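You operate a simulated robot arm through the tools that you are given. There is no shell and no other tool. Be economical: measure what you need, move in short steps, check, and stop when the job is done.

The job below is to be done with a simulated robot arm. You get a single attempt, and the scene is never put back.

## Task
Try the plugged blue hand switch once and stand it in the PASS or FAIL holder, as the tester shows.
Fine: turn the power knob off before pulling it out.

Only the result counts: the job must be done as asked and must still hold three seconds after the hand-in. Knocking over, shifting, dropping, spilling or breaking anything else fails it.

## Robot
A 7-joint arm with a two-finger parallel gripper, fixed in place. Base frame: the origin is at the foot of the arm, x ahead of it, y to its left, z up; the work surface is at about z = -0.002. Units: m, rad, N and s.
With the tool pointing down near the work surface it reaches from about 0.22 to 0.58 m from the base axis. Its first joint turns from -1.152 to 1.152 rad. Payload 2.5 kg.
The tool frame sits at the grasp point between the pads (the TCP): z along the fingers, y along the line on which they close. The tips reach 0.023 m beyond it. The gripper opens to 0.094 m. The fingers are 0.038 m wide and 0.01 m thick; the gripper's body (0.054 by 0.096 m) begins 0.039 m behind the TCP.
Orientation is told as [roll, pitch, yaw] about the base's x, y, z axes, in that order, counted from this pose: with the fingers straight down and closing along the base's y, the tool's x points along the base's -x, its y along +y and its z along -z.

## Interface
- The arm moves only by the tool move_arm. Its argument "increments" is a list of rows, each a list of 2 entries, a list of its own where there are three numbers: the shift along the base's x, y, z in units of 25 mm (1.0 is 25 mm), then the turn, a rotation vector about the base's x, y, z in units of 8 degrees (1.0 is 8 degrees). In form: [[[tx, ty, tz], [wx, wy, wz]], ...]. A call has 1 to 10 rows; each row shifts and turns the commanded pose from where the row before left it. "gripper" is the opening, from 0 (shut) to 1 (fully open), set as the call begins (left out, the last holds). A call with a number of a shift or a turn outside -1 to 1 is refused whole. Each row takes 0.2 s and may step no farther than 0.05 m and 0.15 rad from the row before; otherwise, or with a gripper value out of range, the whole call is refused. Where a pose cannot be reached the arm comes as near as it can. A force on the tool above 50 N (or 10 N above the force at the start of the call, whichever is more), or a blocked arm, ends the call early, and 0.2 s more pass. The fingers move at their own pace (about 0.108 m/s each) and stop on an object; they squeeze with about 42 N. The grip force told is the motor's: it shows also when the fingers shut on nothing. Time passes only in rows, and 0.2 s behind the last, so rows that do not move let the fingers close. It gives the time, the measured TCP pose, the force on the tool (base axes), the opening and the grip force at its end, in the units of the frame above (readings bear some noise), with the torque about the TCP (base axes, N m) and any sound that the robot's microphone picked up, and new pictures: "pictures" is both (left out), scene, wrist or none.
- Cameras (640 x 400 px; columns grow to the right, rows downward): "scene" is fixed at [0.097, -0.3946, 0.5486]; the picture's right is [0.95, -0.30, 0.00], its down [-0.16, -0.51, -0.85] and it looks along [0.25, 0.81, -0.53] (base axes); focal length 277 px, centre (320, 200). "wrist" rides on the gripper at [0.087, 0.016, -0.074] in the tool frame; the picture's right is [-0.18, 0.98, 0.00], its down [-0.58, -0.11, -0.81] and it looks along [-0.79, -0.15, 0.59] (tool axes); focal length 243 px, centre (320, 200). There is no depth. A picture from a camera that has moved, and an enlarged one, comes with that camera's place and axes in the base frame and with its lens.
- enlarge(camera, box): a new picture of the part [left, top, right, bottom] of that camera's present view, enlarged. It takes no simulated time.
- finish_job(): hands the job in; it is judged then, once.

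Go step by step. Nothing tells you positions but the pictures and the camera data: compare them with the known pose of the tool, close in by small moves and look again before you grip or let go. The budget is 120 turns and 200 pictures, counting those below and the enlarged ones. Unless the task says otherwise, let go and move clear before handing in, and close with one line.

The tools are called after "Request:" as name(argument=value, ...) on one line, values as JSON. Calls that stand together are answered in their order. move_arm: Moves the arm, as the interface text tells. Its arguments: {"type":"object","properties":{"increments":{"type":"array"},"gripper":{"type":"number"},"pictures":{"type":"string","enum":["both","scene","wrist","none"]}},"required":["increments"]} The other tools are called the same way: enlarge (camera, box) takes an enlarged picture of a part of a camera's view; finish_job () hands the job in.

At the start:

```text
time_s: 0.0
eef_pos: [0.4213, 0.1075, 0.4177]
tcp_rot: [-0.002, 0.0, 0.004]
ft_force: [-0.8, -0.2, 0.6]
ft_torque: [0.0, -0.02, -0.01]
opening: 0.0939
gripper_force: 0.0
```

scene: 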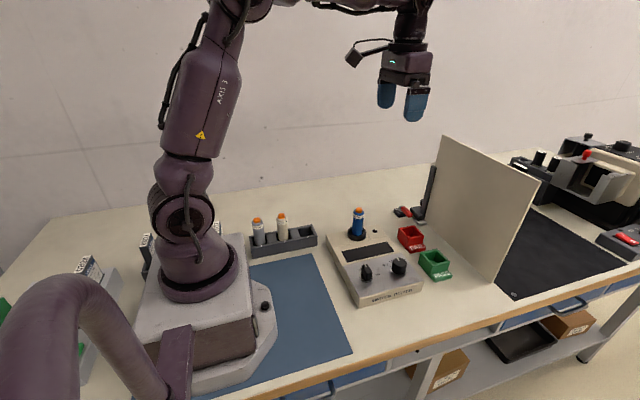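
wrist: 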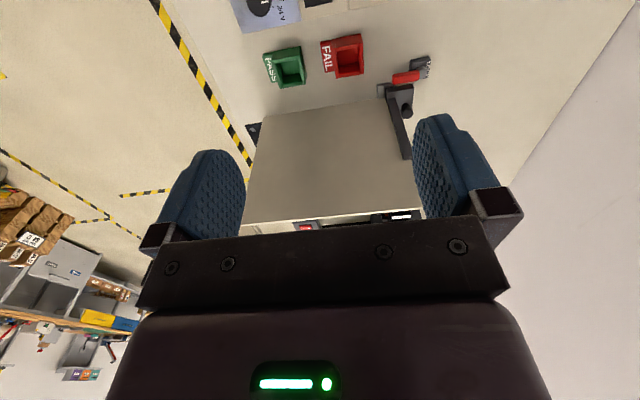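

I see a switch tester with a blue hand switch plugged in, two knobs and a display, plus red FAIL and green PASS holders. I'll enlarge the tester first.

Request:
enlarge(camera="scene", box=[320, 195, 470, 310])

Request:
enlarge(camera="scene", box=[230, 195, 330, 265])

```text
3.48 times, centred on (395, 252) of scene
camera zoom: at [0.097, -0.3946, 0.5486], right [0.95, -0.3, 0.0], down [-0.16, -0.51, -0.85], along [0.25, 0.81, -0.53], focal length 964 px, centre (59, 17)
```

zoom: 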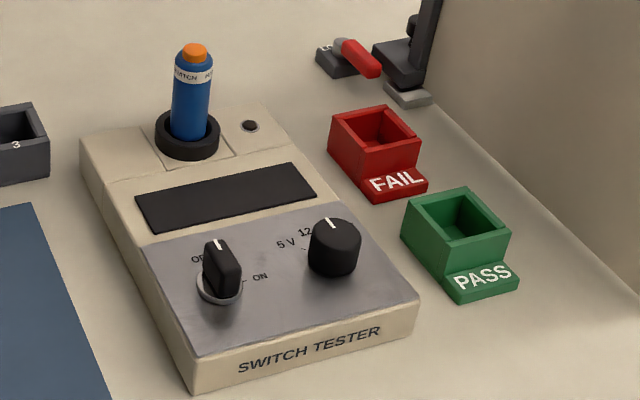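

```text
5.71 times, centred on (280, 230) of scene
camera zoom: at [0.097, -0.3946, 0.5486], right [0.95, -0.3, 0.0], down [-0.16, -0.51, -0.85], along [0.25, 0.81, -0.53], focal length 1583 px, centre (549, 29)
```

zoom: 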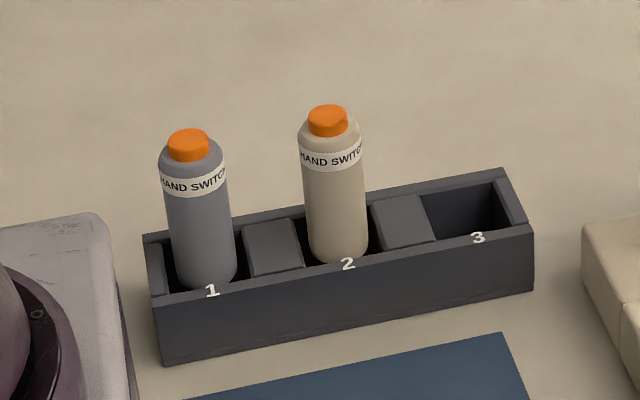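

The power knob seems to be near OFF, and the selector near 12 V. I'll tilt the wrist camera down over the tester to read everything.

Request:
move_arm(increments=[[[-1, -0.4, 0], [0, 1, 0]], [[-1, -0.4, 0], [0, 1, 0]], [[-1, -0.4, 0], [0, 1, 0]], [[-1, 0, 0], [0, 1, 0]], [[-1, 0, 0], [0, 1, 0]], [[0, 0, 0], [0, 0, 0]]], pictures="wrist")

```text
time_s: 1.4
eef_pos: [0.2944, 0.0768, 0.4171]
tcp_rot: [-0.003, 0.697, 0.003]
ft_force: [-0.6, 0.5, 0.2]
ft_torque: [0.01, 0.01, 0.0]
opening: 0.0938
gripper_force: 0.0
camera wrist: at [0.2761, 0.0917, 0.5287], right [0.14, 0.98, -0.12], down [0.96, -0.11, 0.24], along [0.23, -0.15, -0.96], focal length 243 px, centre (320, 200)
```

wrist: 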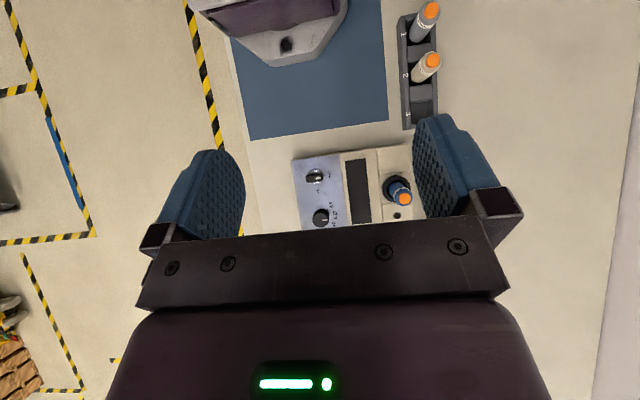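

The tester is in view from above. I'll enlarge it.

Request:
enlarge(camera="wrist", box=[285, 140, 425, 235])

```text
4.21 times, centred on (355, 188) of wrist
camera zoom: at [0.2761, 0.0917, 0.5287], right [0.14, 0.98, -0.12], down [0.96, -0.11, 0.24], along [0.23, -0.15, -0.96], focal length 1022 px, centre (173, 253)
```

zoom: 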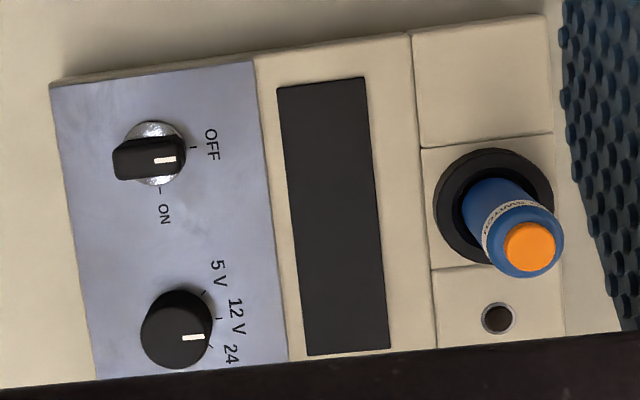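

Request:
enlarge(camera="scene", box=[342, 202, 374, 222])

Request:
enlarge(camera="scene", box=[355, 250, 425, 294])

Request:
enlarge(camera="wrist", box=[385, 170, 417, 210])

```text
16.00 times, centred on (358, 212) of scene
camera zoom: at [0.097, -0.3946, 0.5486], right [0.95, -0.3, 0.0], down [-0.16, -0.51, -0.85], along [0.25, 0.81, -0.53], focal length 4432 px, centre (-288, 8)
```

zoom: 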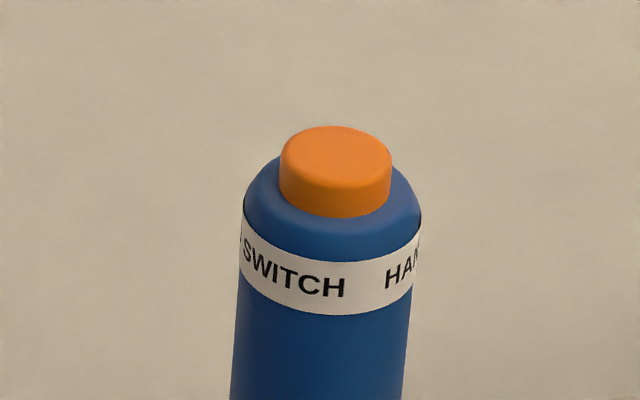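

```text
9.09 times, centred on (390, 272) of scene
camera zoom: at [0.097, -0.3946, 0.5486], right [0.95, -0.3, 0.0], down [-0.16, -0.51, -0.85], along [0.25, 0.81, -0.53], focal length 2518 px, centre (-316, -454)
```

zoom: 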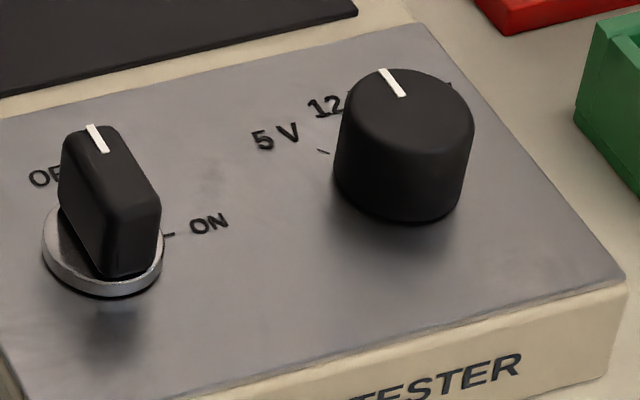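

```text
10.00 times, centred on (401, 190) of wrist
camera zoom: at [0.2761, 0.0917, 0.5287], right [0.14, 0.98, -0.12], down [0.96, -0.11, 0.24], along [0.23, -0.15, -0.96], focal length 2426 px, centre (-490, 300)
```

zoom: 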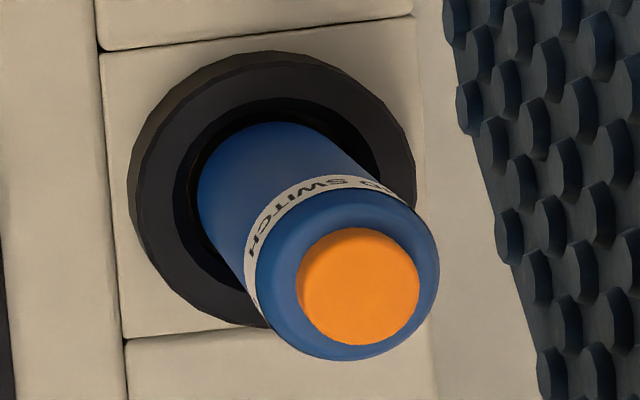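

Everything lines up with the base axes: power knob near (0.34, 0.015) pointing at OFF, selector near 12 V. I'll straighten the tool, yaw +90°, and hover above the power knob.

Request:
move_arm(increments=[[[0.4, -0.5, 0], [0, -1, 0]], [[0.4, -0.5, 0], [0, -1, 0]], [[0.4, -0.5, 0], [0, -1, 0]], [[0.3, -0.5, 0], [0, -1, 0]], [[0.3, -0.5, 0], [0, -1, 0]], [[0, 0, -0.5], [0, 0, 1]], [[0, 0, -0.5], [0, 0, 1]], [[0, 0, -0.5], [0, 0, 1]], [[0, 0, -0.5], [0, 0, 1]], [[0, 0, -0.5], [0, 0, 1]]], pictures="none")

Request:
move_arm(increments=[[[0, 0, -0.8], [0, 0, 1]], [[0, 0, -0.8], [0, 0, 1]], [[0, 0, -0.8], [0, 0, 1]], [[0, 0, -0.8], [0, 0, 1]], [[0, 0, -0.8], [0, 0, 1]], [[0, 0, -0.8], [0, 0, 1]], [[0, 0, -0.7], [0, 0, 0.25]], [[0, 0, -0.7], [0, 0, 0]], [[0, 0, 0], [0, 0, 0]]])

```text
time_s: 3.6
eef_pos: [0.3406, 0.0147, 0.3544]
tcp_rot: [-0.002, -0.002, 0.702]
ft_force: [-0.5, 0.2, 0.2]
ft_torque: [-0.01, 0.02, -0.06]
opening: 0.0941
gripper_force: 0.1
```

```text
time_s: 5.6
eef_pos: [0.3397, 0.0155, 0.1992]
tcp_rot: [-0.002, 0.002, 1.573]
ft_force: [-0.4, -1.4, 0.6]
ft_torque: [-0.02, 0.0, 0.03]
opening: 0.0941
gripper_force: 0.1
camera wrist: at [0.3242, -0.0735, 0.2726], right [-0.98, 0.18, 0.0], down [0.11, 0.58, 0.81], along [0.15, 0.79, -0.59], focal length 243 px, centre (320, 200)
```

scene: 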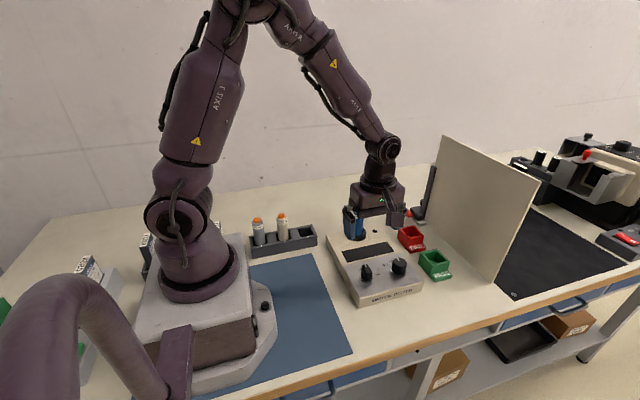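
wrist: 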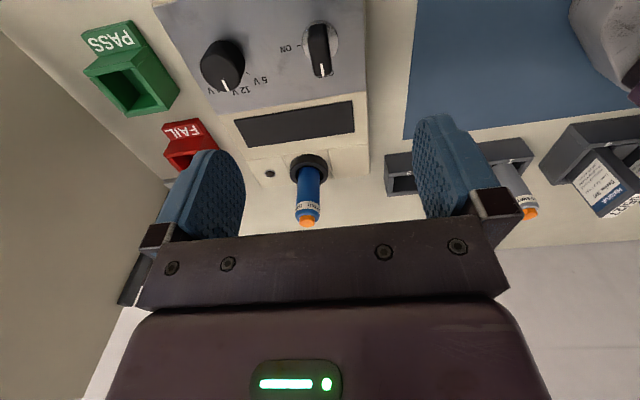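

Request:
enlarge(camera="wrist", box=[190, 0, 370, 112])

```text
3.56 times, centred on (280, 56) of wrist
camera zoom: at [0.3242, -0.0735, 0.2726], right [-0.98, 0.18, 0.0], down [0.11, 0.58, 0.81], along [0.15, 0.79, -0.59], focal length 863 px, centre (462, 712)
```

zoom: 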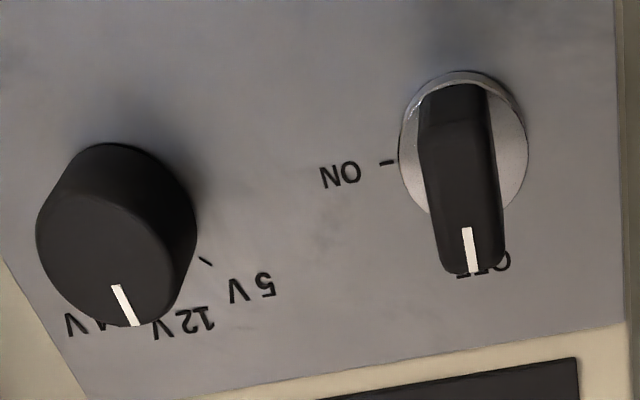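

The power knob is at about (0.340, 0.011), its bar lying along y at OFF; ON lies towards +x (clockwise from above). I'll come down partway with the gripper half open.

Request:
move_arm(increments=[[[0, -0.17, -0.8], [0, 0, 0]], [[0, 0, -0.8], [0, 0, 0]], [[0, 0, -0.8], [0, 0, 0]], [[0, 0, -0.8], [0, 0, 0]], [[0, 0, -0.4], [0, 0, 0]], [[0, 0, 0], [0, 0, 0]]], gripper=0.55)

```text
time_s: 7.0
eef_pos: [0.3391, 0.0094, 0.1091]
tcp_rot: [-0.001, -0.001, 1.572]
ft_force: [-0.4, 0.3, 0.0]
ft_torque: [0.03, -0.01, 0.02]
opening: 0.0517
gripper_force: 0.1
camera wrist: at [0.3241, -0.0781, 0.1825], right [-0.98, 0.18, 0.0], down [0.11, 0.58, 0.81], along [0.15, 0.79, -0.59], focal length 243 px, centre (320, 200)
```

scene: 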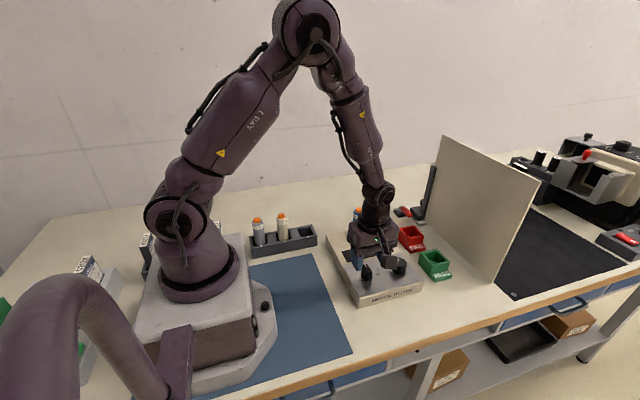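
wrist: 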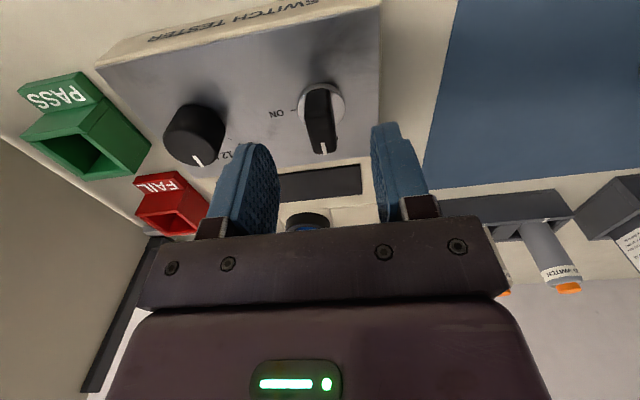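

Refined knob: y≈0.013, disc top z≈0.033. I'll go down around the handle.

Request:
move_arm(increments=[[[0, 0.14, -0.5], [0, 0, 0]], [[0, 0, -0.5], [0, 0, 0]], [[0, 0, -0.5], [0, 0, 0]], [[0, 0, -0.2], [0, 0, 0]], [[0, 0, 0], [0, 0, 0]]])

```text
time_s: 8.2
eef_pos: [0.3398, 0.0126, 0.0662]
tcp_rot: [-0.002, -0.001, 1.571]
ft_force: [0.1, 0.2, 0.1]
ft_torque: [0.0, -0.01, 0.01]
opening: 0.0519
gripper_force: 0.0
camera wrist: at [0.3238, -0.0744, 0.1399], right [-0.98, 0.18, 0.0], down [0.11, 0.58, 0.81], along [0.15, 0.79, -0.59], focal length 243 px, centre (320, 200)
```

scene: 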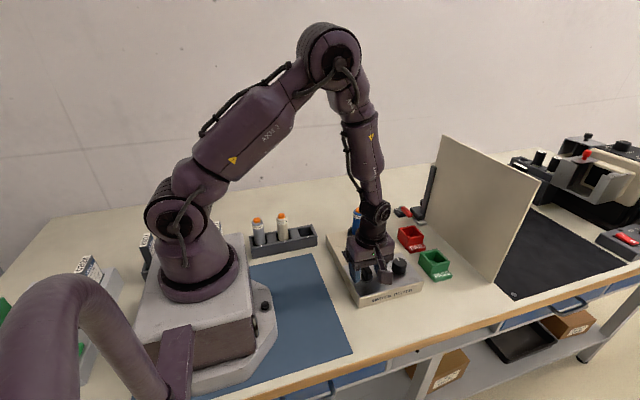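
wrist: 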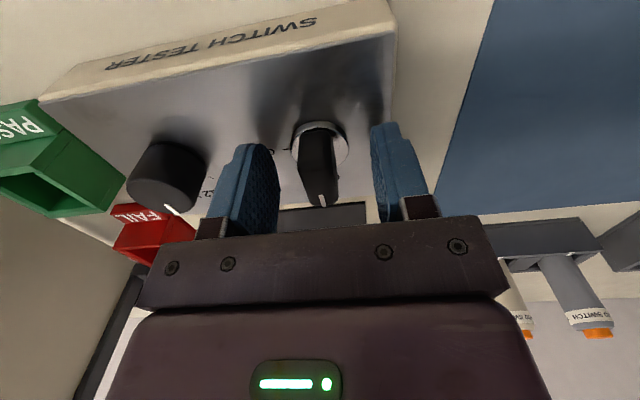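

Well straddled. Closing on the handle.

Request:
move_arm(increments=[[[0, 0, 0], [0, 0, 0]], [[0, 0, 0], [0, 0, 0]], [[0, 0, 0], [0, 0, 0]]], gripper=0, pictures="wrist")

```text
time_s: 9.0
eef_pos: [0.3404, 0.0134, 0.0666]
tcp_rot: [-0.004, -0.001, 1.573]
ft_force: [12.1, 0.0, -13.6]
ft_torque: [-0.04, 0.57, -0.07]
opening: 0.0162
gripper_force: 44.9
camera wrist: at [0.3242, -0.0745, 0.1399], right [-0.98, 0.18, 0.0], down [0.11, 0.58, 0.81], along [0.15, 0.79, -0.59], focal length 243 px, centre (320, 200)
```

wrist: 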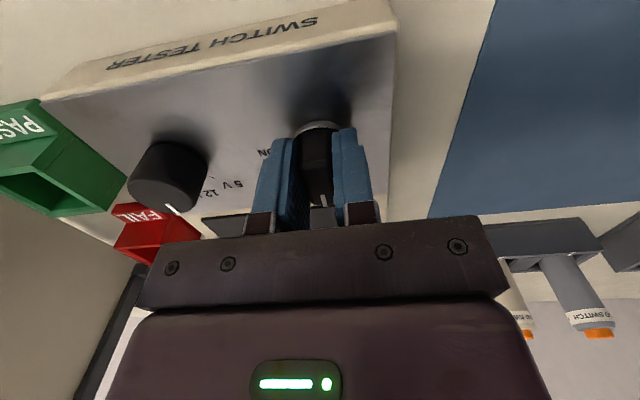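

Gripped, with a small side load; I'll nudge +x and begin turning clockwise.

Request:
move_arm(increments=[[[0.04, 0, 0], [0, 0, 0]], [[0, 0, 0], [0, 0, -1]], [[0, 0, 0], [0, 0, -1]], [[0, 0, 0], [0, 0, -1]], [[0, 0, 0], [0, 0, -1]], [[0, 0, 0], [0, 0, -1]]], pictures="none")

```text
time_s: 10.4
eef_pos: [0.3387, 0.0139, 0.0665]
tcp_rot: [0.002, 0.003, 0.873]
ft_force: [-14.1, 0.4, -4.7]
ft_torque: [0.94, -1.18, 0.07]
opening: 0.0162
gripper_force: 45.1
```

Request:
move_arm(increments=[[[-0.04, 0, 0], [0, 0, -1]], [[0, 0, 0], [0, 0, -1]], [[0, 0, 0], [0, 0, -1]], [[0, 0, 0], [0, 0, 0]]])

```text
time_s: 11.4
eef_pos: [0.338, 0.0143, 0.0663]
tcp_rot: [-0.001, 0.003, 0.456]
ft_force: [-4.8, 10.9, -25.5]
ft_torque: [-0.36, 0.62, 0.04]
opening: 0.0157
gripper_force: 44.9
camera wrist: at [0.2543, -0.0103, 0.1403], right [-0.27, 0.96, 0.0], down [0.57, 0.16, 0.81], along [0.78, 0.21, -0.59], focal length 243 px, centre (320, 200)
```

scene: 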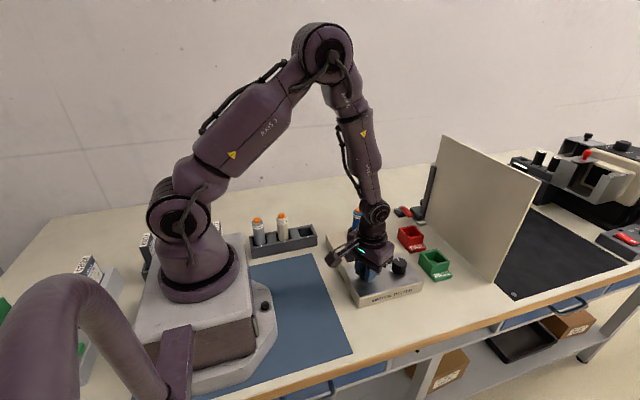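
wrist: 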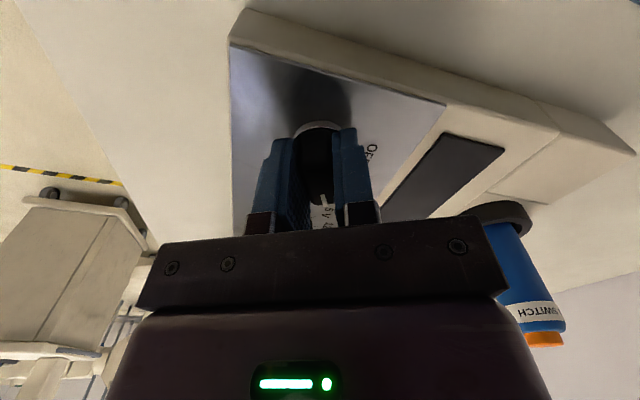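

Request:
move_arm(increments=[[[0, 0, 0], [0, 0, -1]], [[0, 0, 0], [0, 0, -1]], [[0, 0, 0], [0, 0, -1]], [[0, 0, 0], [0, 0, 0]]])

```text
time_s: 12.4
eef_pos: [0.3383, 0.0151, 0.0663]
tcp_rot: [0.0, 0.002, 0.036]
ft_force: [-12.5, 19.5, -28.1]
ft_torque: [0.01, -1.23, -0.02]
opening: 0.016
gripper_force: 45.6
camera wrist: at [0.252, 0.0268, 0.1404], right [0.15, 0.99, 0.0], down [0.59, -0.09, 0.8], along [0.8, -0.12, -0.59], focal length 243 px, centre (320, 200)
```

scene: 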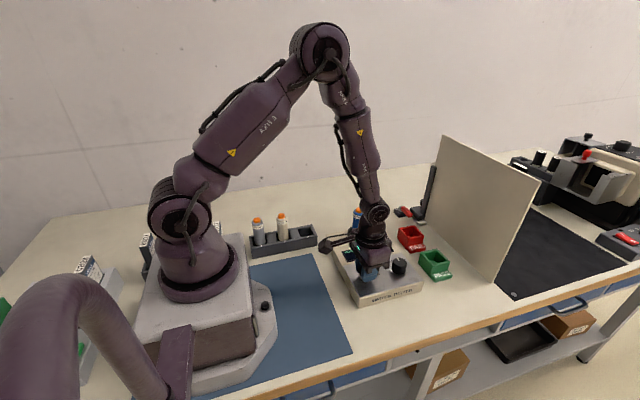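
wrist: 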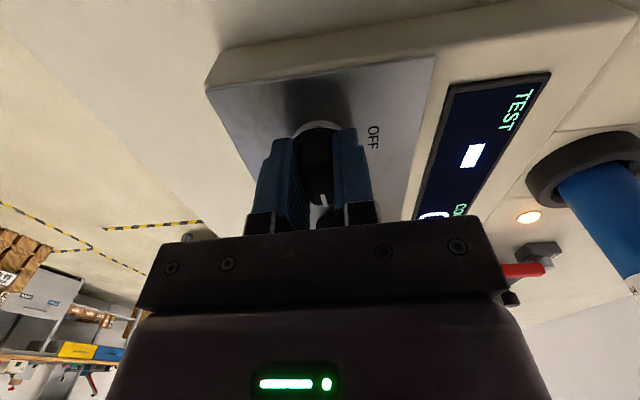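

The tester is on (display lit). I'll release and rise to read the display.

Request:
move_arm(increments=[[[0, 0, 0], [0, 0, 0]], [[0, 0, 0], [0, 0, 0]], [[0, 0, 0.6], [0, 0, 0]], [[0, 0, 0.8], [0, 0, 0]], [[0, 0, 1], [0, 0, 0]], [[0, 0, 1], [0, 0, 0]], [[0, 0, 1], [0, 0, 0]], [[0, 0, 0], [0, 0, 0]]], gripper=0.5)

Request:
enlarge(camera="scene", box=[320, 195, 470, 310])

```text
time_s: 14.2
eef_pos: [0.3393, 0.0124, 0.1771]
tcp_rot: [-0.002, -0.001, 0.036]
ft_force: [0.4, -0.2, -0.1]
ft_torque: [-0.02, 0.01, 0.01]
opening: 0.0471
gripper_force: 0.0
camera wrist: at [0.2526, 0.025, 0.2504], right [0.15, 0.99, 0.0], down [0.58, -0.09, 0.81], along [0.8, -0.12, -0.59], focal length 243 px, centre (320, 200)
```

scene: 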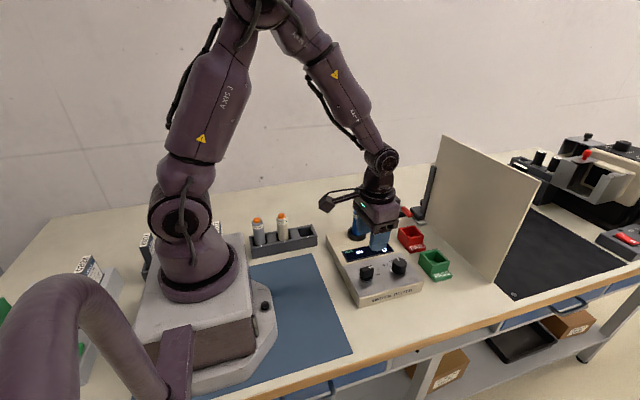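
wrist: 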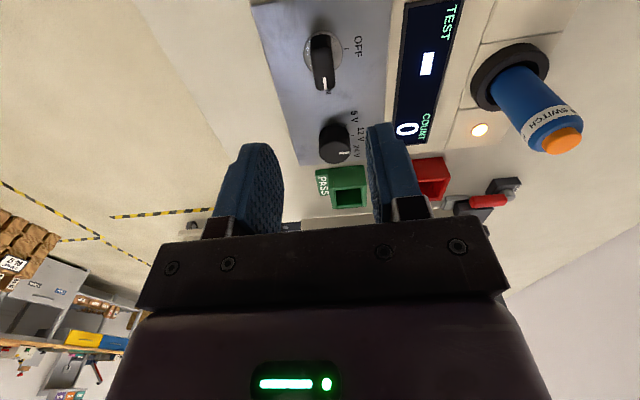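

```text
3.48 times, centred on (395, 252) of scene
camera zoom: at [0.097, -0.3946, 0.5486], right [0.95, -0.3, 0.0], down [-0.16, -0.51, -0.85], along [0.25, 0.81, -0.53], focal length 964 px, centre (59, 17)
```

zoom: 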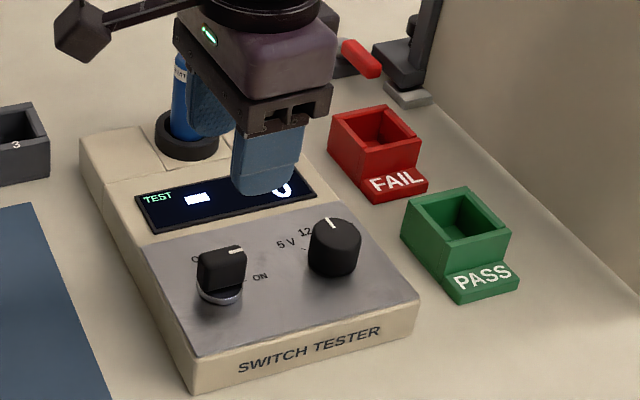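

Display: TEST "–", COUNT 0, lamp lit. Next I'll position the closed fingers above the button at about (0.377, 0.158, top z≈0.135).

Request:
move_arm(increments=[[[0, 0, 1], [0, 0, 0]], [[0, 0, 0.8], [0, 0, -0.26]], [[0.3, 1, 0], [0, 0, 0]], [[0.3, 1, 0], [0, 0, 0]], [[0.3, 1, 0], [0, 0, 0]], [[0.3, 1, 0], [0, 0, 0]], [[0.3, 1, 0], [0, 0, 0]], [[0, 0.83, 0], [0, 0, 0]], [[0, 0, 0], [0, 0, 0]]], gripper=0)

Request:
enlarge(camera="scene", box=[310, 160, 420, 270])

```text
time_s: 16.2
eef_pos: [0.3758, 0.1597, 0.2225]
tcp_rot: [-0.002, -0.001, -0.001]
ft_force: [0.4, -0.9, -0.2]
ft_torque: [-0.01, -0.03, -0.03]
opening: 0.0001
gripper_force: 41.7
camera wrist: at [0.2909, 0.1749, 0.2957], right [0.18, 0.98, 0.0], down [0.58, -0.11, 0.81], along [0.79, -0.15, -0.59], focal length 243 px, centre (320, 200)
```

scene: 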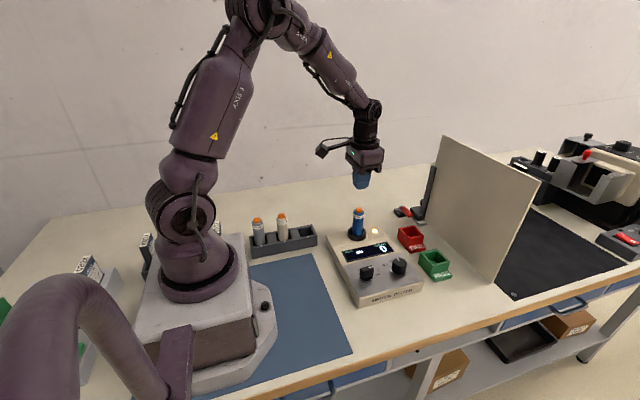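
wrist: 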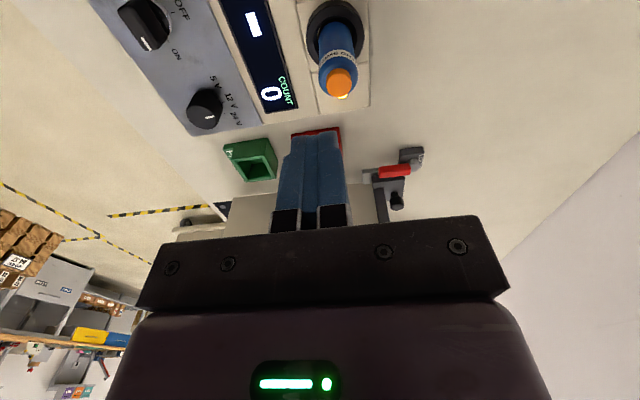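

```text
3.64 times, centred on (365, 215) of scene
camera zoom: at [0.097, -0.3946, 0.5486], right [0.95, -0.3, 0.0], down [-0.16, -0.51, -0.85], along [0.25, 0.81, -0.53], focal length 1007 px, centre (156, 146)
```

zoom: 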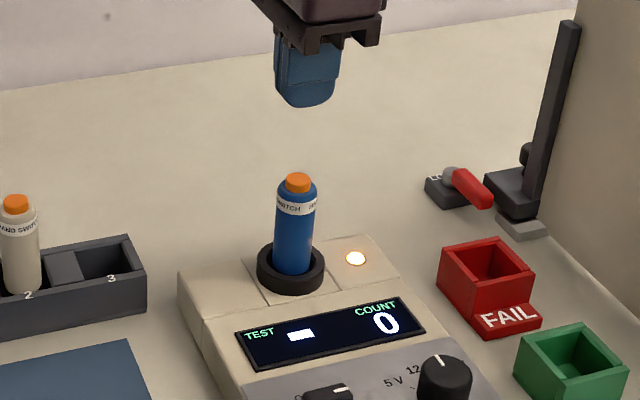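

Two-view triangulation puts the button at about (0.382, 0.171, 0.126). I'll shift over it and descend near it.

Request:
move_arm(increments=[[[0.26, 0.48, 0], [0, 0, 0]], [[0, 0, -0.8], [0, 0, 0]], [[0, 0, -0.8], [0, 0, 0]], [[0, 0, -0.6], [0, 0, 0]], [[0, 0, 0], [0, 0, 0]]])

Request:
enlarge(camera="scene", box=[310, 160, 420, 270])

```text
time_s: 17.4
eef_pos: [0.3821, 0.1714, 0.1664]
tcp_rot: [-0.002, 0.001, 0.0]
ft_force: [-0.5, -0.3, 0.8]
ft_torque: [-0.02, 0.0, 0.0]
opening: 0.0
gripper_force: 42.0
camera wrist: at [0.2971, 0.1869, 0.2397], right [0.18, 0.98, 0.0], down [0.58, -0.11, 0.81], along [0.79, -0.15, -0.59], focal length 243 px, centre (320, 200)
```

scene: 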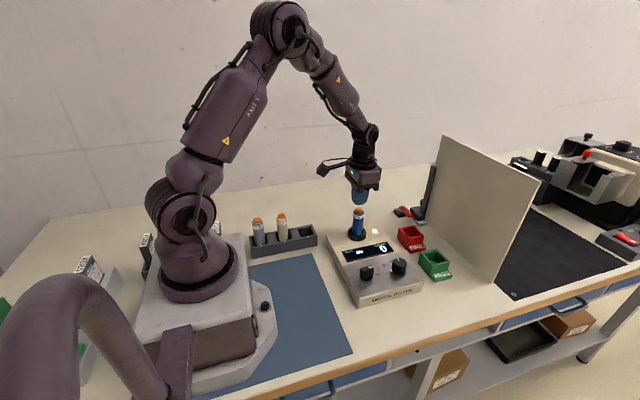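
wrist: 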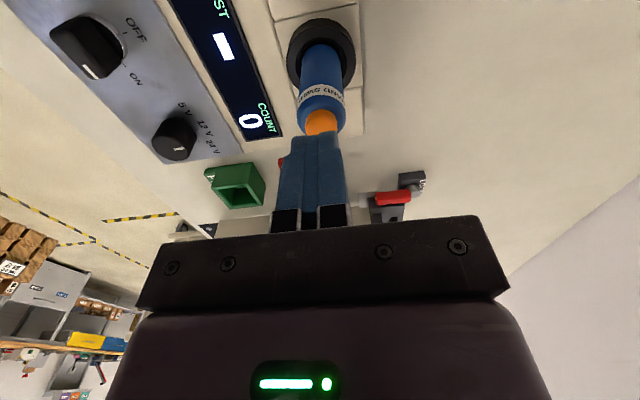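

```text
3.64 times, centred on (365, 215) of scene
camera zoom: at [0.097, -0.3946, 0.5486], right [0.95, -0.3, 0.0], down [-0.16, -0.51, -0.85], along [0.25, 0.81, -0.53], focal length 1007 px, centre (156, 146)
```

zoom: 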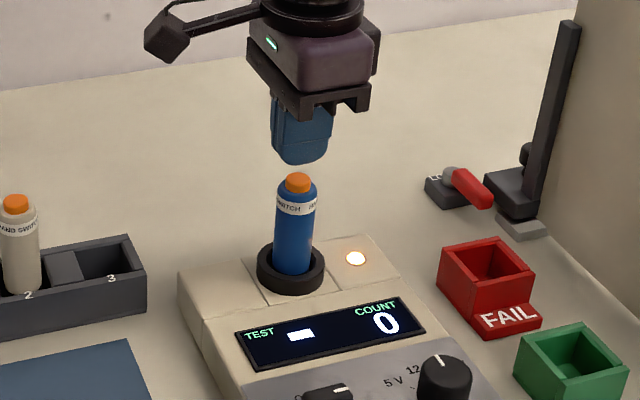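

Aligned. I'll lower to just above the button.

Request:
move_arm(increments=[[[0, 0, -0.4], [0, 0, 0]], [[0, 0, -0.2], [0, 0, 0]], [[0, 0, 0], [0, 0, 0]]], pictures="none")

Request:
enlarge(camera="scene", box=[330, 185, 390, 260])

```text
time_s: 18.2
eef_pos: [0.3826, 0.1721, 0.151]
tcp_rot: [-0.002, 0.0, 0.0]
ft_force: [0.7, 0.4, 0.1]
ft_torque: [0.04, 0.0, -0.04]
opening: 0.0
gripper_force: 41.9
```

```text
5.33 times, centred on (360, 222) of scene
camera zoom: at [0.097, -0.3946, 0.5486], right [0.95, -0.3, 0.0], down [-0.16, -0.51, -0.85], along [0.25, 0.81, -0.53], focal length 1477 px, centre (107, 80)
```

zoom: 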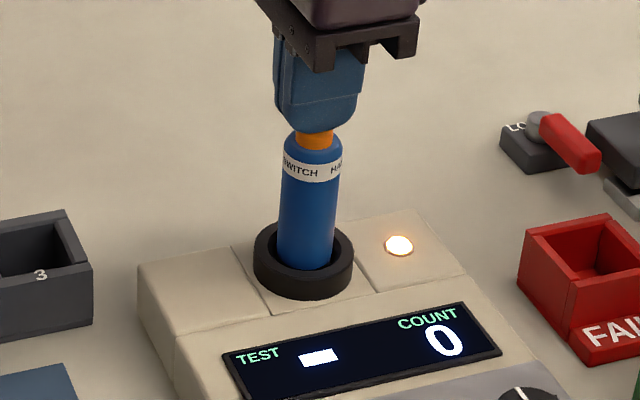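

Request:
move_arm(increments=[[[0, 0, -0.05], [0, 0, 0]], [[0, 0, -0.05], [0, 0, 0]], [[0, 0, -0.05], [0, 0, 0]]], pictures="scene")

```text
time_s: 19.0
eef_pos: [0.3833, 0.1708, 0.1488]
tcp_rot: [-0.001, -0.001, 0.0]
ft_force: [0.4, -1.3, -0.1]
ft_torque: [0.02, -0.03, 0.02]
opening: 0.0
gripper_force: 41.5
```

scene: 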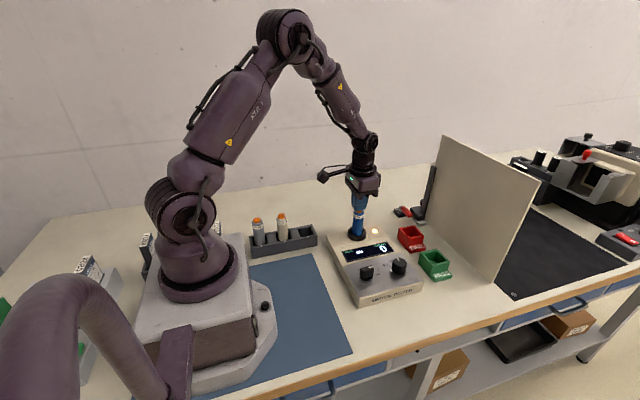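

Request:
move_arm(increments=[[[0, 0, -0.05], [0, 0, 0]], [[0, 0, -0.05], [0, 0, 0]]], pictures="none")

Request:
enlarge(camera="scene", box=[330, 185, 390, 260])

```text
time_s: 19.6
eef_pos: [0.3827, 0.1716, 0.1465]
tcp_rot: [-0.002, -0.001, 0.0]
ft_force: [0.2, -0.1, 2.7]
ft_torque: [0.0, 0.01, -0.01]
opening: 0.0002
gripper_force: 42.3
heard: click
```

```text
5.33 times, centred on (360, 222) of scene
camera zoom: at [0.097, -0.3946, 0.5486], right [0.95, -0.3, 0.0], down [-0.16, -0.51, -0.85], along [0.25, 0.81, -0.53], focal length 1477 px, centre (107, 80)
```

zoom: 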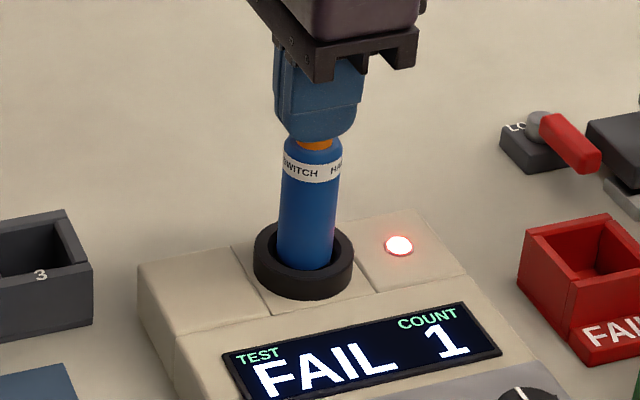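

One press clicked: FAIL, COUNT 1. I'll rise clear and go back to the power knob.

Request:
move_arm(increments=[[[0, 0, 0.5], [0, 0, 0]], [[0, 0, 1], [0, 0, 0]], [[0, 0, 1], [0, 0, 0]], [[0, 0, 0.5], [0, 0, 0]], [[-0.35, -1, 0], [0, 0, 0]], [[-0.35, -1, 0], [0, 0, 0]], [[-0.35, -1, 0], [0, 0, 0]], [[-0.35, -1, 0], [0, 0, 0]], [[-0.34, -1, 0], [0, 0, 0]], [[0, -1, 0], [0, 0, 0]]], pictures="none")

Request:
move_arm(increments=[[[0, -0.34, 0], [0, 0, 0]], [[0, 0, -1], [0, 0, 0]], [[0, 0, -1], [0, 0, 0]], [[0, 0, -1], [0, 0, 0]], [[0, 0, -1], [0, 0, 0]], [[0, 0, 0], [0, 0, 0]]], gripper=0.5)

```text
time_s: 21.8
eef_pos: [0.3396, 0.0206, 0.221]
tcp_rot: [-0.002, -0.002, 0.002]
ft_force: [-0.3, -0.1, 0.7]
ft_torque: [0.0, 0.03, 0.0]
opening: 0.0003
gripper_force: 41.9
```

```text
time_s: 23.2
eef_pos: [0.3404, 0.0127, 0.1209]
tcp_rot: [-0.001, -0.001, 0.001]
ft_force: [-0.2, 0.2, 0.5]
ft_torque: [-0.01, -0.02, -0.04]
opening: 0.0472
gripper_force: 0.2
camera wrist: at [0.2544, 0.0277, 0.1949], right [0.18, 0.98, 0.0], down [0.58, -0.11, 0.81], along [0.79, -0.15, -0.59], focal length 243 px, centre (320, 200)
```

scene: 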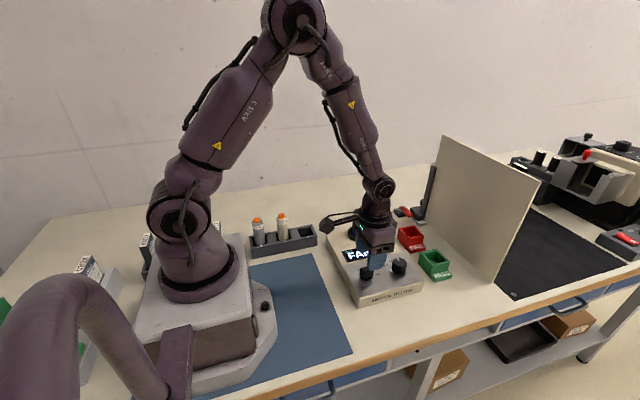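
wrist: 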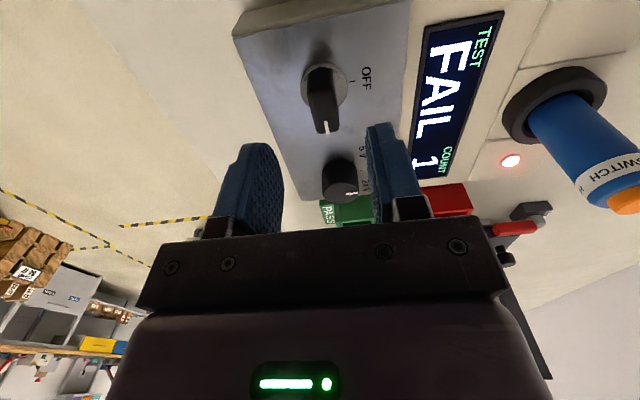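

Aligned over the knob; descending and gripping.

Request:
move_arm(increments=[[[0, 0, -0.8], [0, 0, 0]], [[0, 0, -0.8], [0, 0, 0]], [[0, 0, -0.58], [0, 0, 0]], [[0, 0, 0], [0, 0, 0]]], pictures="wrist")

Request:
move_arm(increments=[[[0, 0, 0], [0, 0, 0]], [[0, 0, 0], [0, 0, 0]], [[0, 0, 0], [0, 0, 0]]], gripper=0, pictures="none")

```text
time_s: 24.2
eef_pos: [0.3395, 0.0132, 0.0662]
tcp_rot: [-0.001, 0.001, -0.001]
ft_force: [0.7, 0.9, -0.6]
ft_torque: [0.03, -0.01, 0.02]
opening: 0.0471
gripper_force: 0.1
camera wrist: at [0.253, 0.0282, 0.1403], right [0.18, 0.98, 0.0], down [0.58, -0.11, 0.81], along [0.79, -0.15, -0.59], focal length 243 px, centre (320, 200)
```

wrist: 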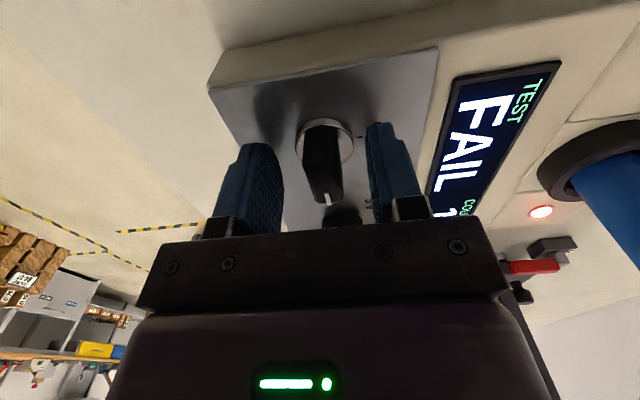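

```text
time_s: 25.0
eef_pos: [0.3396, 0.0154, 0.0673]
tcp_rot: [0.002, -0.001, 0.002]
ft_force: [4.2, 21.8, -12.0]
ft_torque: [-0.05, -0.15, 0.0]
opening: 0.0159
gripper_force: 45.0
```

Gripped; easing +y a little, then turning counter-clockwise back to OFF.

Request:
move_arm(increments=[[[0, 0.08, 0], [0, 0, 0]], [[0, 0, 0], [0, 0, 1]], [[0, 0, 0], [0, 0, 1]], [[0, 0, 0], [0, 0, 1]], [[0, 0, 0], [0, 0, 1]], [[0, 0, 0], [0, 0, 1]], [[0, 0, 0], [0, 0, 1]]], pictures="none")

Request:
move_arm(increments=[[[0, 0, 0], [0, 0, 1]], [[0, 0, 0], [0, 0, 1]], [[0, 0, 0], [0, 0, 1]], [[0, 0, 0], [0, 0, 1]], [[0, 0, 0], [0, 0, 1]], [[0, 0, 0], [0, 0, 0.25]], [[0, 0, 0], [0, 0, 0]]])

```text
time_s: 26.6
eef_pos: [0.34, 0.0145, 0.0671]
tcp_rot: [-0.001, 0.003, 0.84]
ft_force: [-17.6, 4.4, 25.2]
ft_torque: [0.78, -0.41, -0.01]
opening: 0.0155
gripper_force: 45.0
```

```text
time_s: 28.2
eef_pos: [0.3408, 0.0138, 0.0675]
tcp_rot: [-0.003, 0.0, 1.57]
ft_force: [-7.7, -5.4, 19.5]
ft_torque: [-0.73, 0.46, 0.02]
opening: 0.0161
gripper_force: 44.9
camera wrist: at [0.3243, -0.0735, 0.1404], right [-0.98, 0.18, 0.0], down [0.11, 0.58, 0.81], along [0.15, 0.79, -0.59], focal length 243 px, centre (320, 200)
```

scene: 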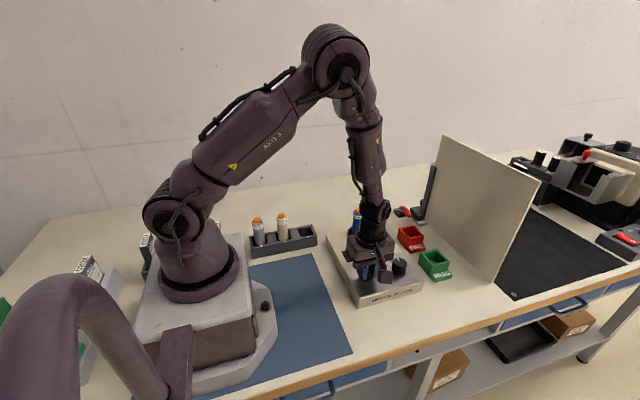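
wrist: 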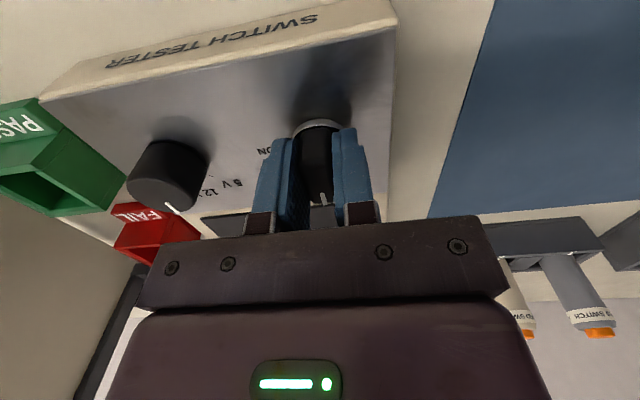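

Display seems dark. Releasing, rising, and turning the tool back to yaw 0.

Request:
move_arm(increments=[[[0, 0, 0], [0, 0, 0]], [[0, 0, 0], [0, 0, 0]], [[0, 0, 0.6], [0, 0, 0]], [[0, 0, 1], [0, 0, 0]], [[0, 0, 1], [0, 0, 0]], [[0, 0, 1], [0, 0, 0]], [[0, 0, 1], [0, 0, 0]], [[0, 0, 1], [0, 0, 0]], [[0, 0, 1], [0, 0, 0]]], gripper=0.5, pictures="none")

Request:
move_arm(increments=[[[0, 0.6, 0], [0, 0, -1]], [[0, 0.6, 0], [0, 0, -1]], [[0.2, 0.6, 0], [0, 0, -1]], [[0.2, 0.6, 0], [0, 0, -1]], [[0.2, 0.6, 0], [0, 0, -1]], [[0.2, 0.6, 0], [0, 0, -1]], [[0.2, 0.6, 0], [0, 0, -1]], [[0.2, 0.6, 0], [0, 0, -1]], [[0.2, 0.5, 0], [0, 0, -1]], [[0.2, 0.5, 0], [0, 0, -1]]], pictures="none")

Request:
move_arm(increments=[[[0.1, 0.5, 0], [0, 0, -1]], [[0, 0, 0], [0, 0, -0.25]], [[0, 0, 0], [0, 0, 0]]])

Request:
enlarge(camera="scene", box=[320, 195, 470, 310])

```text
time_s: 30.2
eef_pos: [0.3395, 0.0145, 0.2329]
tcp_rot: [-0.001, -0.001, 1.572]
ft_force: [0.5, -0.2, -0.1]
ft_torque: [0.02, 0.0, 0.01]
opening: 0.0473
gripper_force: 0.0
```

```text
time_s: 32.4
eef_pos: [0.3794, 0.1602, 0.2324]
tcp_rot: [-0.002, 0.001, 0.172]
ft_force: [0.6, 0.2, 0.2]
ft_torque: [-0.03, -0.01, 0.02]
opening: 0.047
gripper_force: 0.0
```

```text
time_s: 33.2
eef_pos: [0.3823, 0.1718, 0.2319]
tcp_rot: [-0.004, 0.001, -0.002]
ft_force: [0.4, -1.0, 0.2]
ft_torque: [0.06, -0.02, 0.01]
opening: 0.0466
gripper_force: 0.1
camera wrist: at [0.2962, 0.1876, 0.305], right [0.19, 0.98, 0.0], down [0.58, -0.11, 0.81], along [0.79, -0.15, -0.59], focal length 243 px, centre (320, 200)
```

scene: 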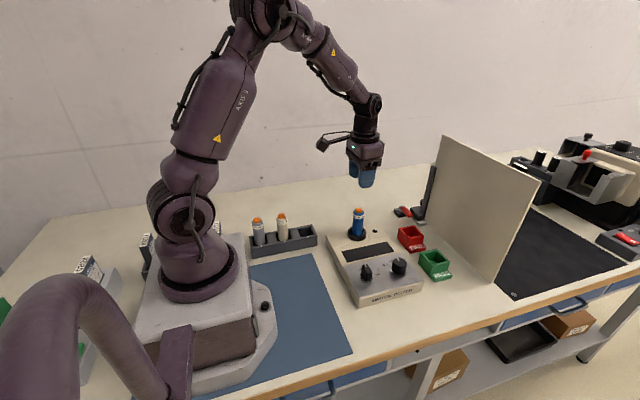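
wrist: 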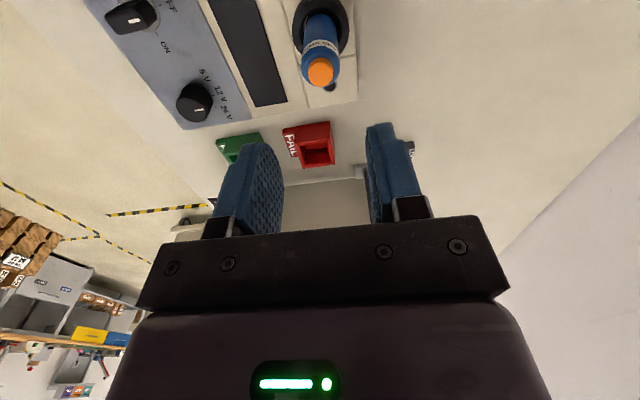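

```text
3.48 times, centred on (395, 252) of scene
camera zoom: at [0.097, -0.3946, 0.5486], right [0.95, -0.3, 0.0], down [-0.16, -0.51, -0.85], along [0.25, 0.81, -0.53], focal length 964 px, centre (59, 17)
```

zoom: 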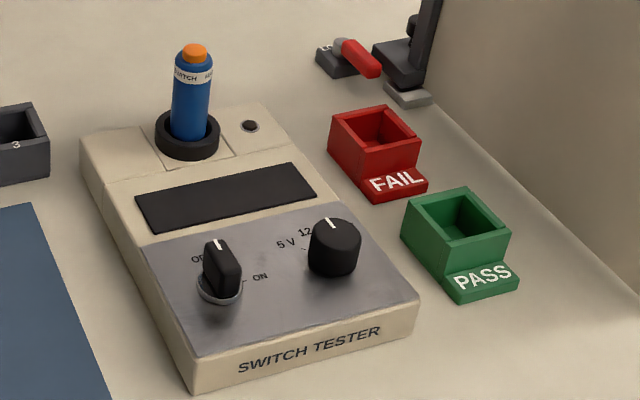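

Tester is off, knob at OFF, PASS/FAIL holders clear. I'll descend around the switch body (top z≈0.126) to TCP z≈0.103.

Request:
move_arm(increments=[[[0, 0, -1], [0, 0, 0]], [[0, 0, -1], [0, 0, 0]], [[0, 0, -1], [0, 0, 0]], [[0, 0, -1], [0, 0, 0]], [[0, 0, -0.6], [0, 0, 0]], [[0, 0, -0.55], [0, 0, 0]], [[0, 0, 0], [0, 0, 0]]])

Request:
enlarge(camera="scene", box=[330, 185, 390, 260])

```text
time_s: 34.8
eef_pos: [0.383, 0.1722, 0.1033]
tcp_rot: [-0.003, -0.002, -0.002]
ft_force: [0.1, 0.2, 0.5]
ft_torque: [-0.01, 0.02, 0.01]
opening: 0.0468
gripper_force: 0.0
camera wrist: at [0.2963, 0.1879, 0.1763], right [0.18, 0.98, 0.0], down [0.58, -0.11, 0.81], along [0.79, -0.15, -0.59], focal length 243 px, centre (320, 200)
```

scene: 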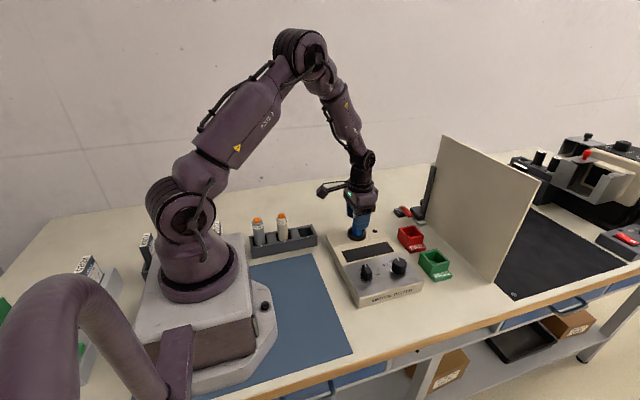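
wrist: 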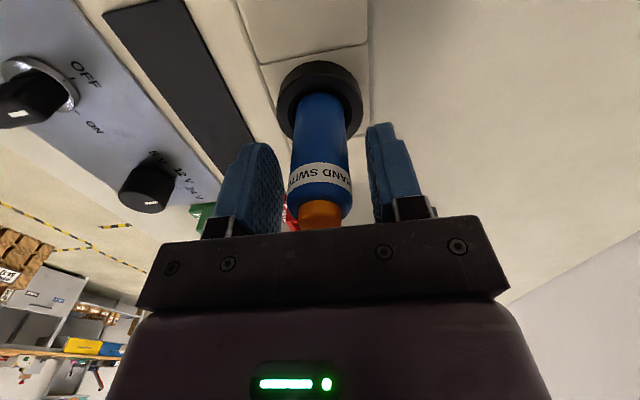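

```text
5.33 times, centred on (360, 222) of scene
camera zoom: at [0.097, -0.3946, 0.5486], right [0.95, -0.3, 0.0], down [-0.16, -0.51, -0.85], along [0.25, 0.81, -0.53], focal length 1477 px, centre (107, 80)
```

zoom: 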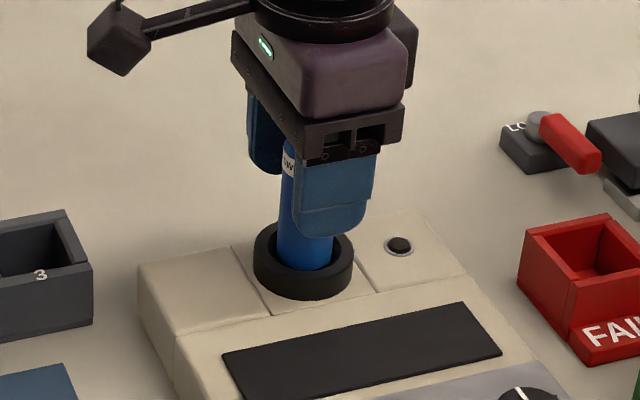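

Centred. Gripping.

Request:
move_arm(increments=[[[0, 0, 0], [0, 0, 0]], [[0, 0, 0], [0, 0, 0]], [[0, 0, 0], [0, 0, 0]]], gripper=0, pictures="wrist")

```text
time_s: 35.6
eef_pos: [0.3824, 0.1727, 0.103]
tcp_rot: [-0.002, 0.0, -0.001]
ft_force: [-0.2, -1.3, -0.8]
ft_torque: [-0.16, -0.07, -0.01]
opening: 0.0289
gripper_force: 42.0
camera wrist: at [0.2963, 0.1877, 0.1765], right [0.18, 0.98, 0.0], down [0.58, -0.11, 0.81], along [0.79, -0.15, -0.59], focal length 243 px, centre (320, 200)
```

wrist: 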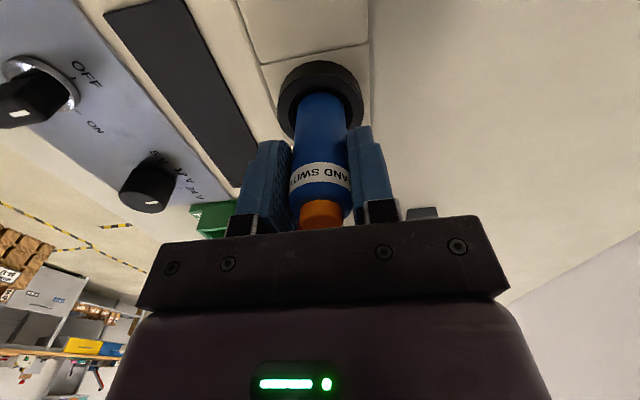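

Request:
move_arm(increments=[[[0, 0, 0.2], [0, 0, 0]], [[0, 0, 0.3], [0, 0, 0]], [[0, 0, 0.5], [0, 0, 0]], [[0, 0, 1], [0, 0, 0]], [[0, 0, 1], [0, 0, 0]], [[0, 0, 1], [0, 0, 0]], [[0, 0, 0], [0, 0, 0]]])

Request:
enlarge(camera="scene", box=[320, 165, 470, 280])

```text
time_s: 37.2
eef_pos: [0.3822, 0.1723, 0.2038]
tcp_rot: [-0.002, 0.001, 0.001]
ft_force: [0.1, 0.1, -0.7]
ft_torque: [-0.01, 0.0, 0.0]
opening: 0.0291
gripper_force: 42.0
camera wrist: at [0.2962, 0.1877, 0.2767], right [0.18, 0.98, 0.0], down [0.58, -0.11, 0.81], along [0.79, -0.15, -0.59], focal length 243 px, centre (320, 200)
```

scene: 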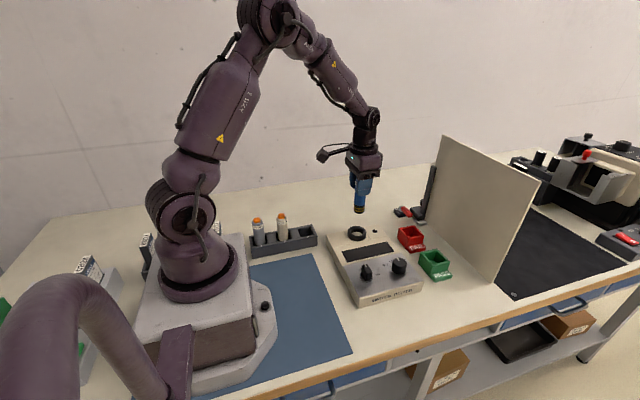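
wrist: 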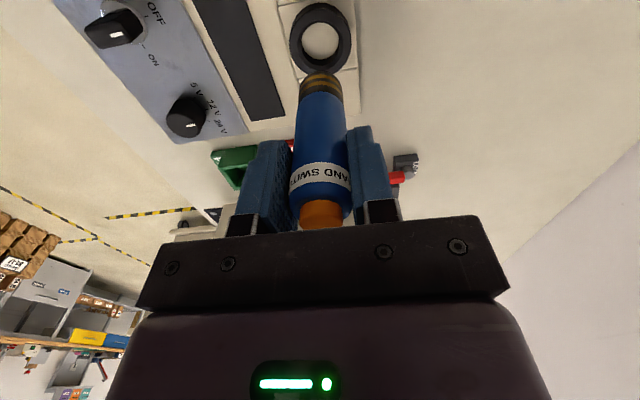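

```text
3.48 times, centred on (395, 222) of scene
camera zoom: at [0.097, -0.3946, 0.5486], right [0.95, -0.3, 0.0], down [-0.16, -0.51, -0.85], along [0.25, 0.81, -0.53], focal length 964 px, centre (59, 122)
```

zoom: 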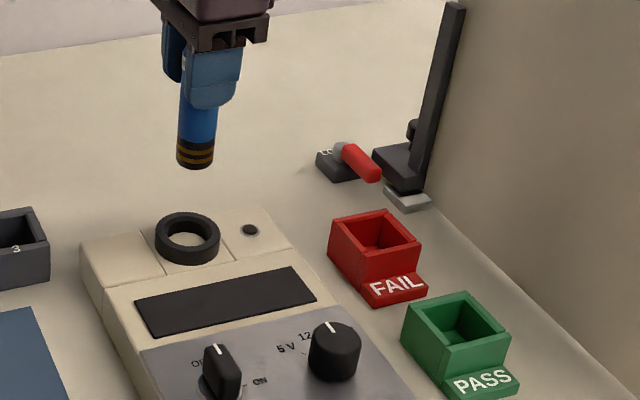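

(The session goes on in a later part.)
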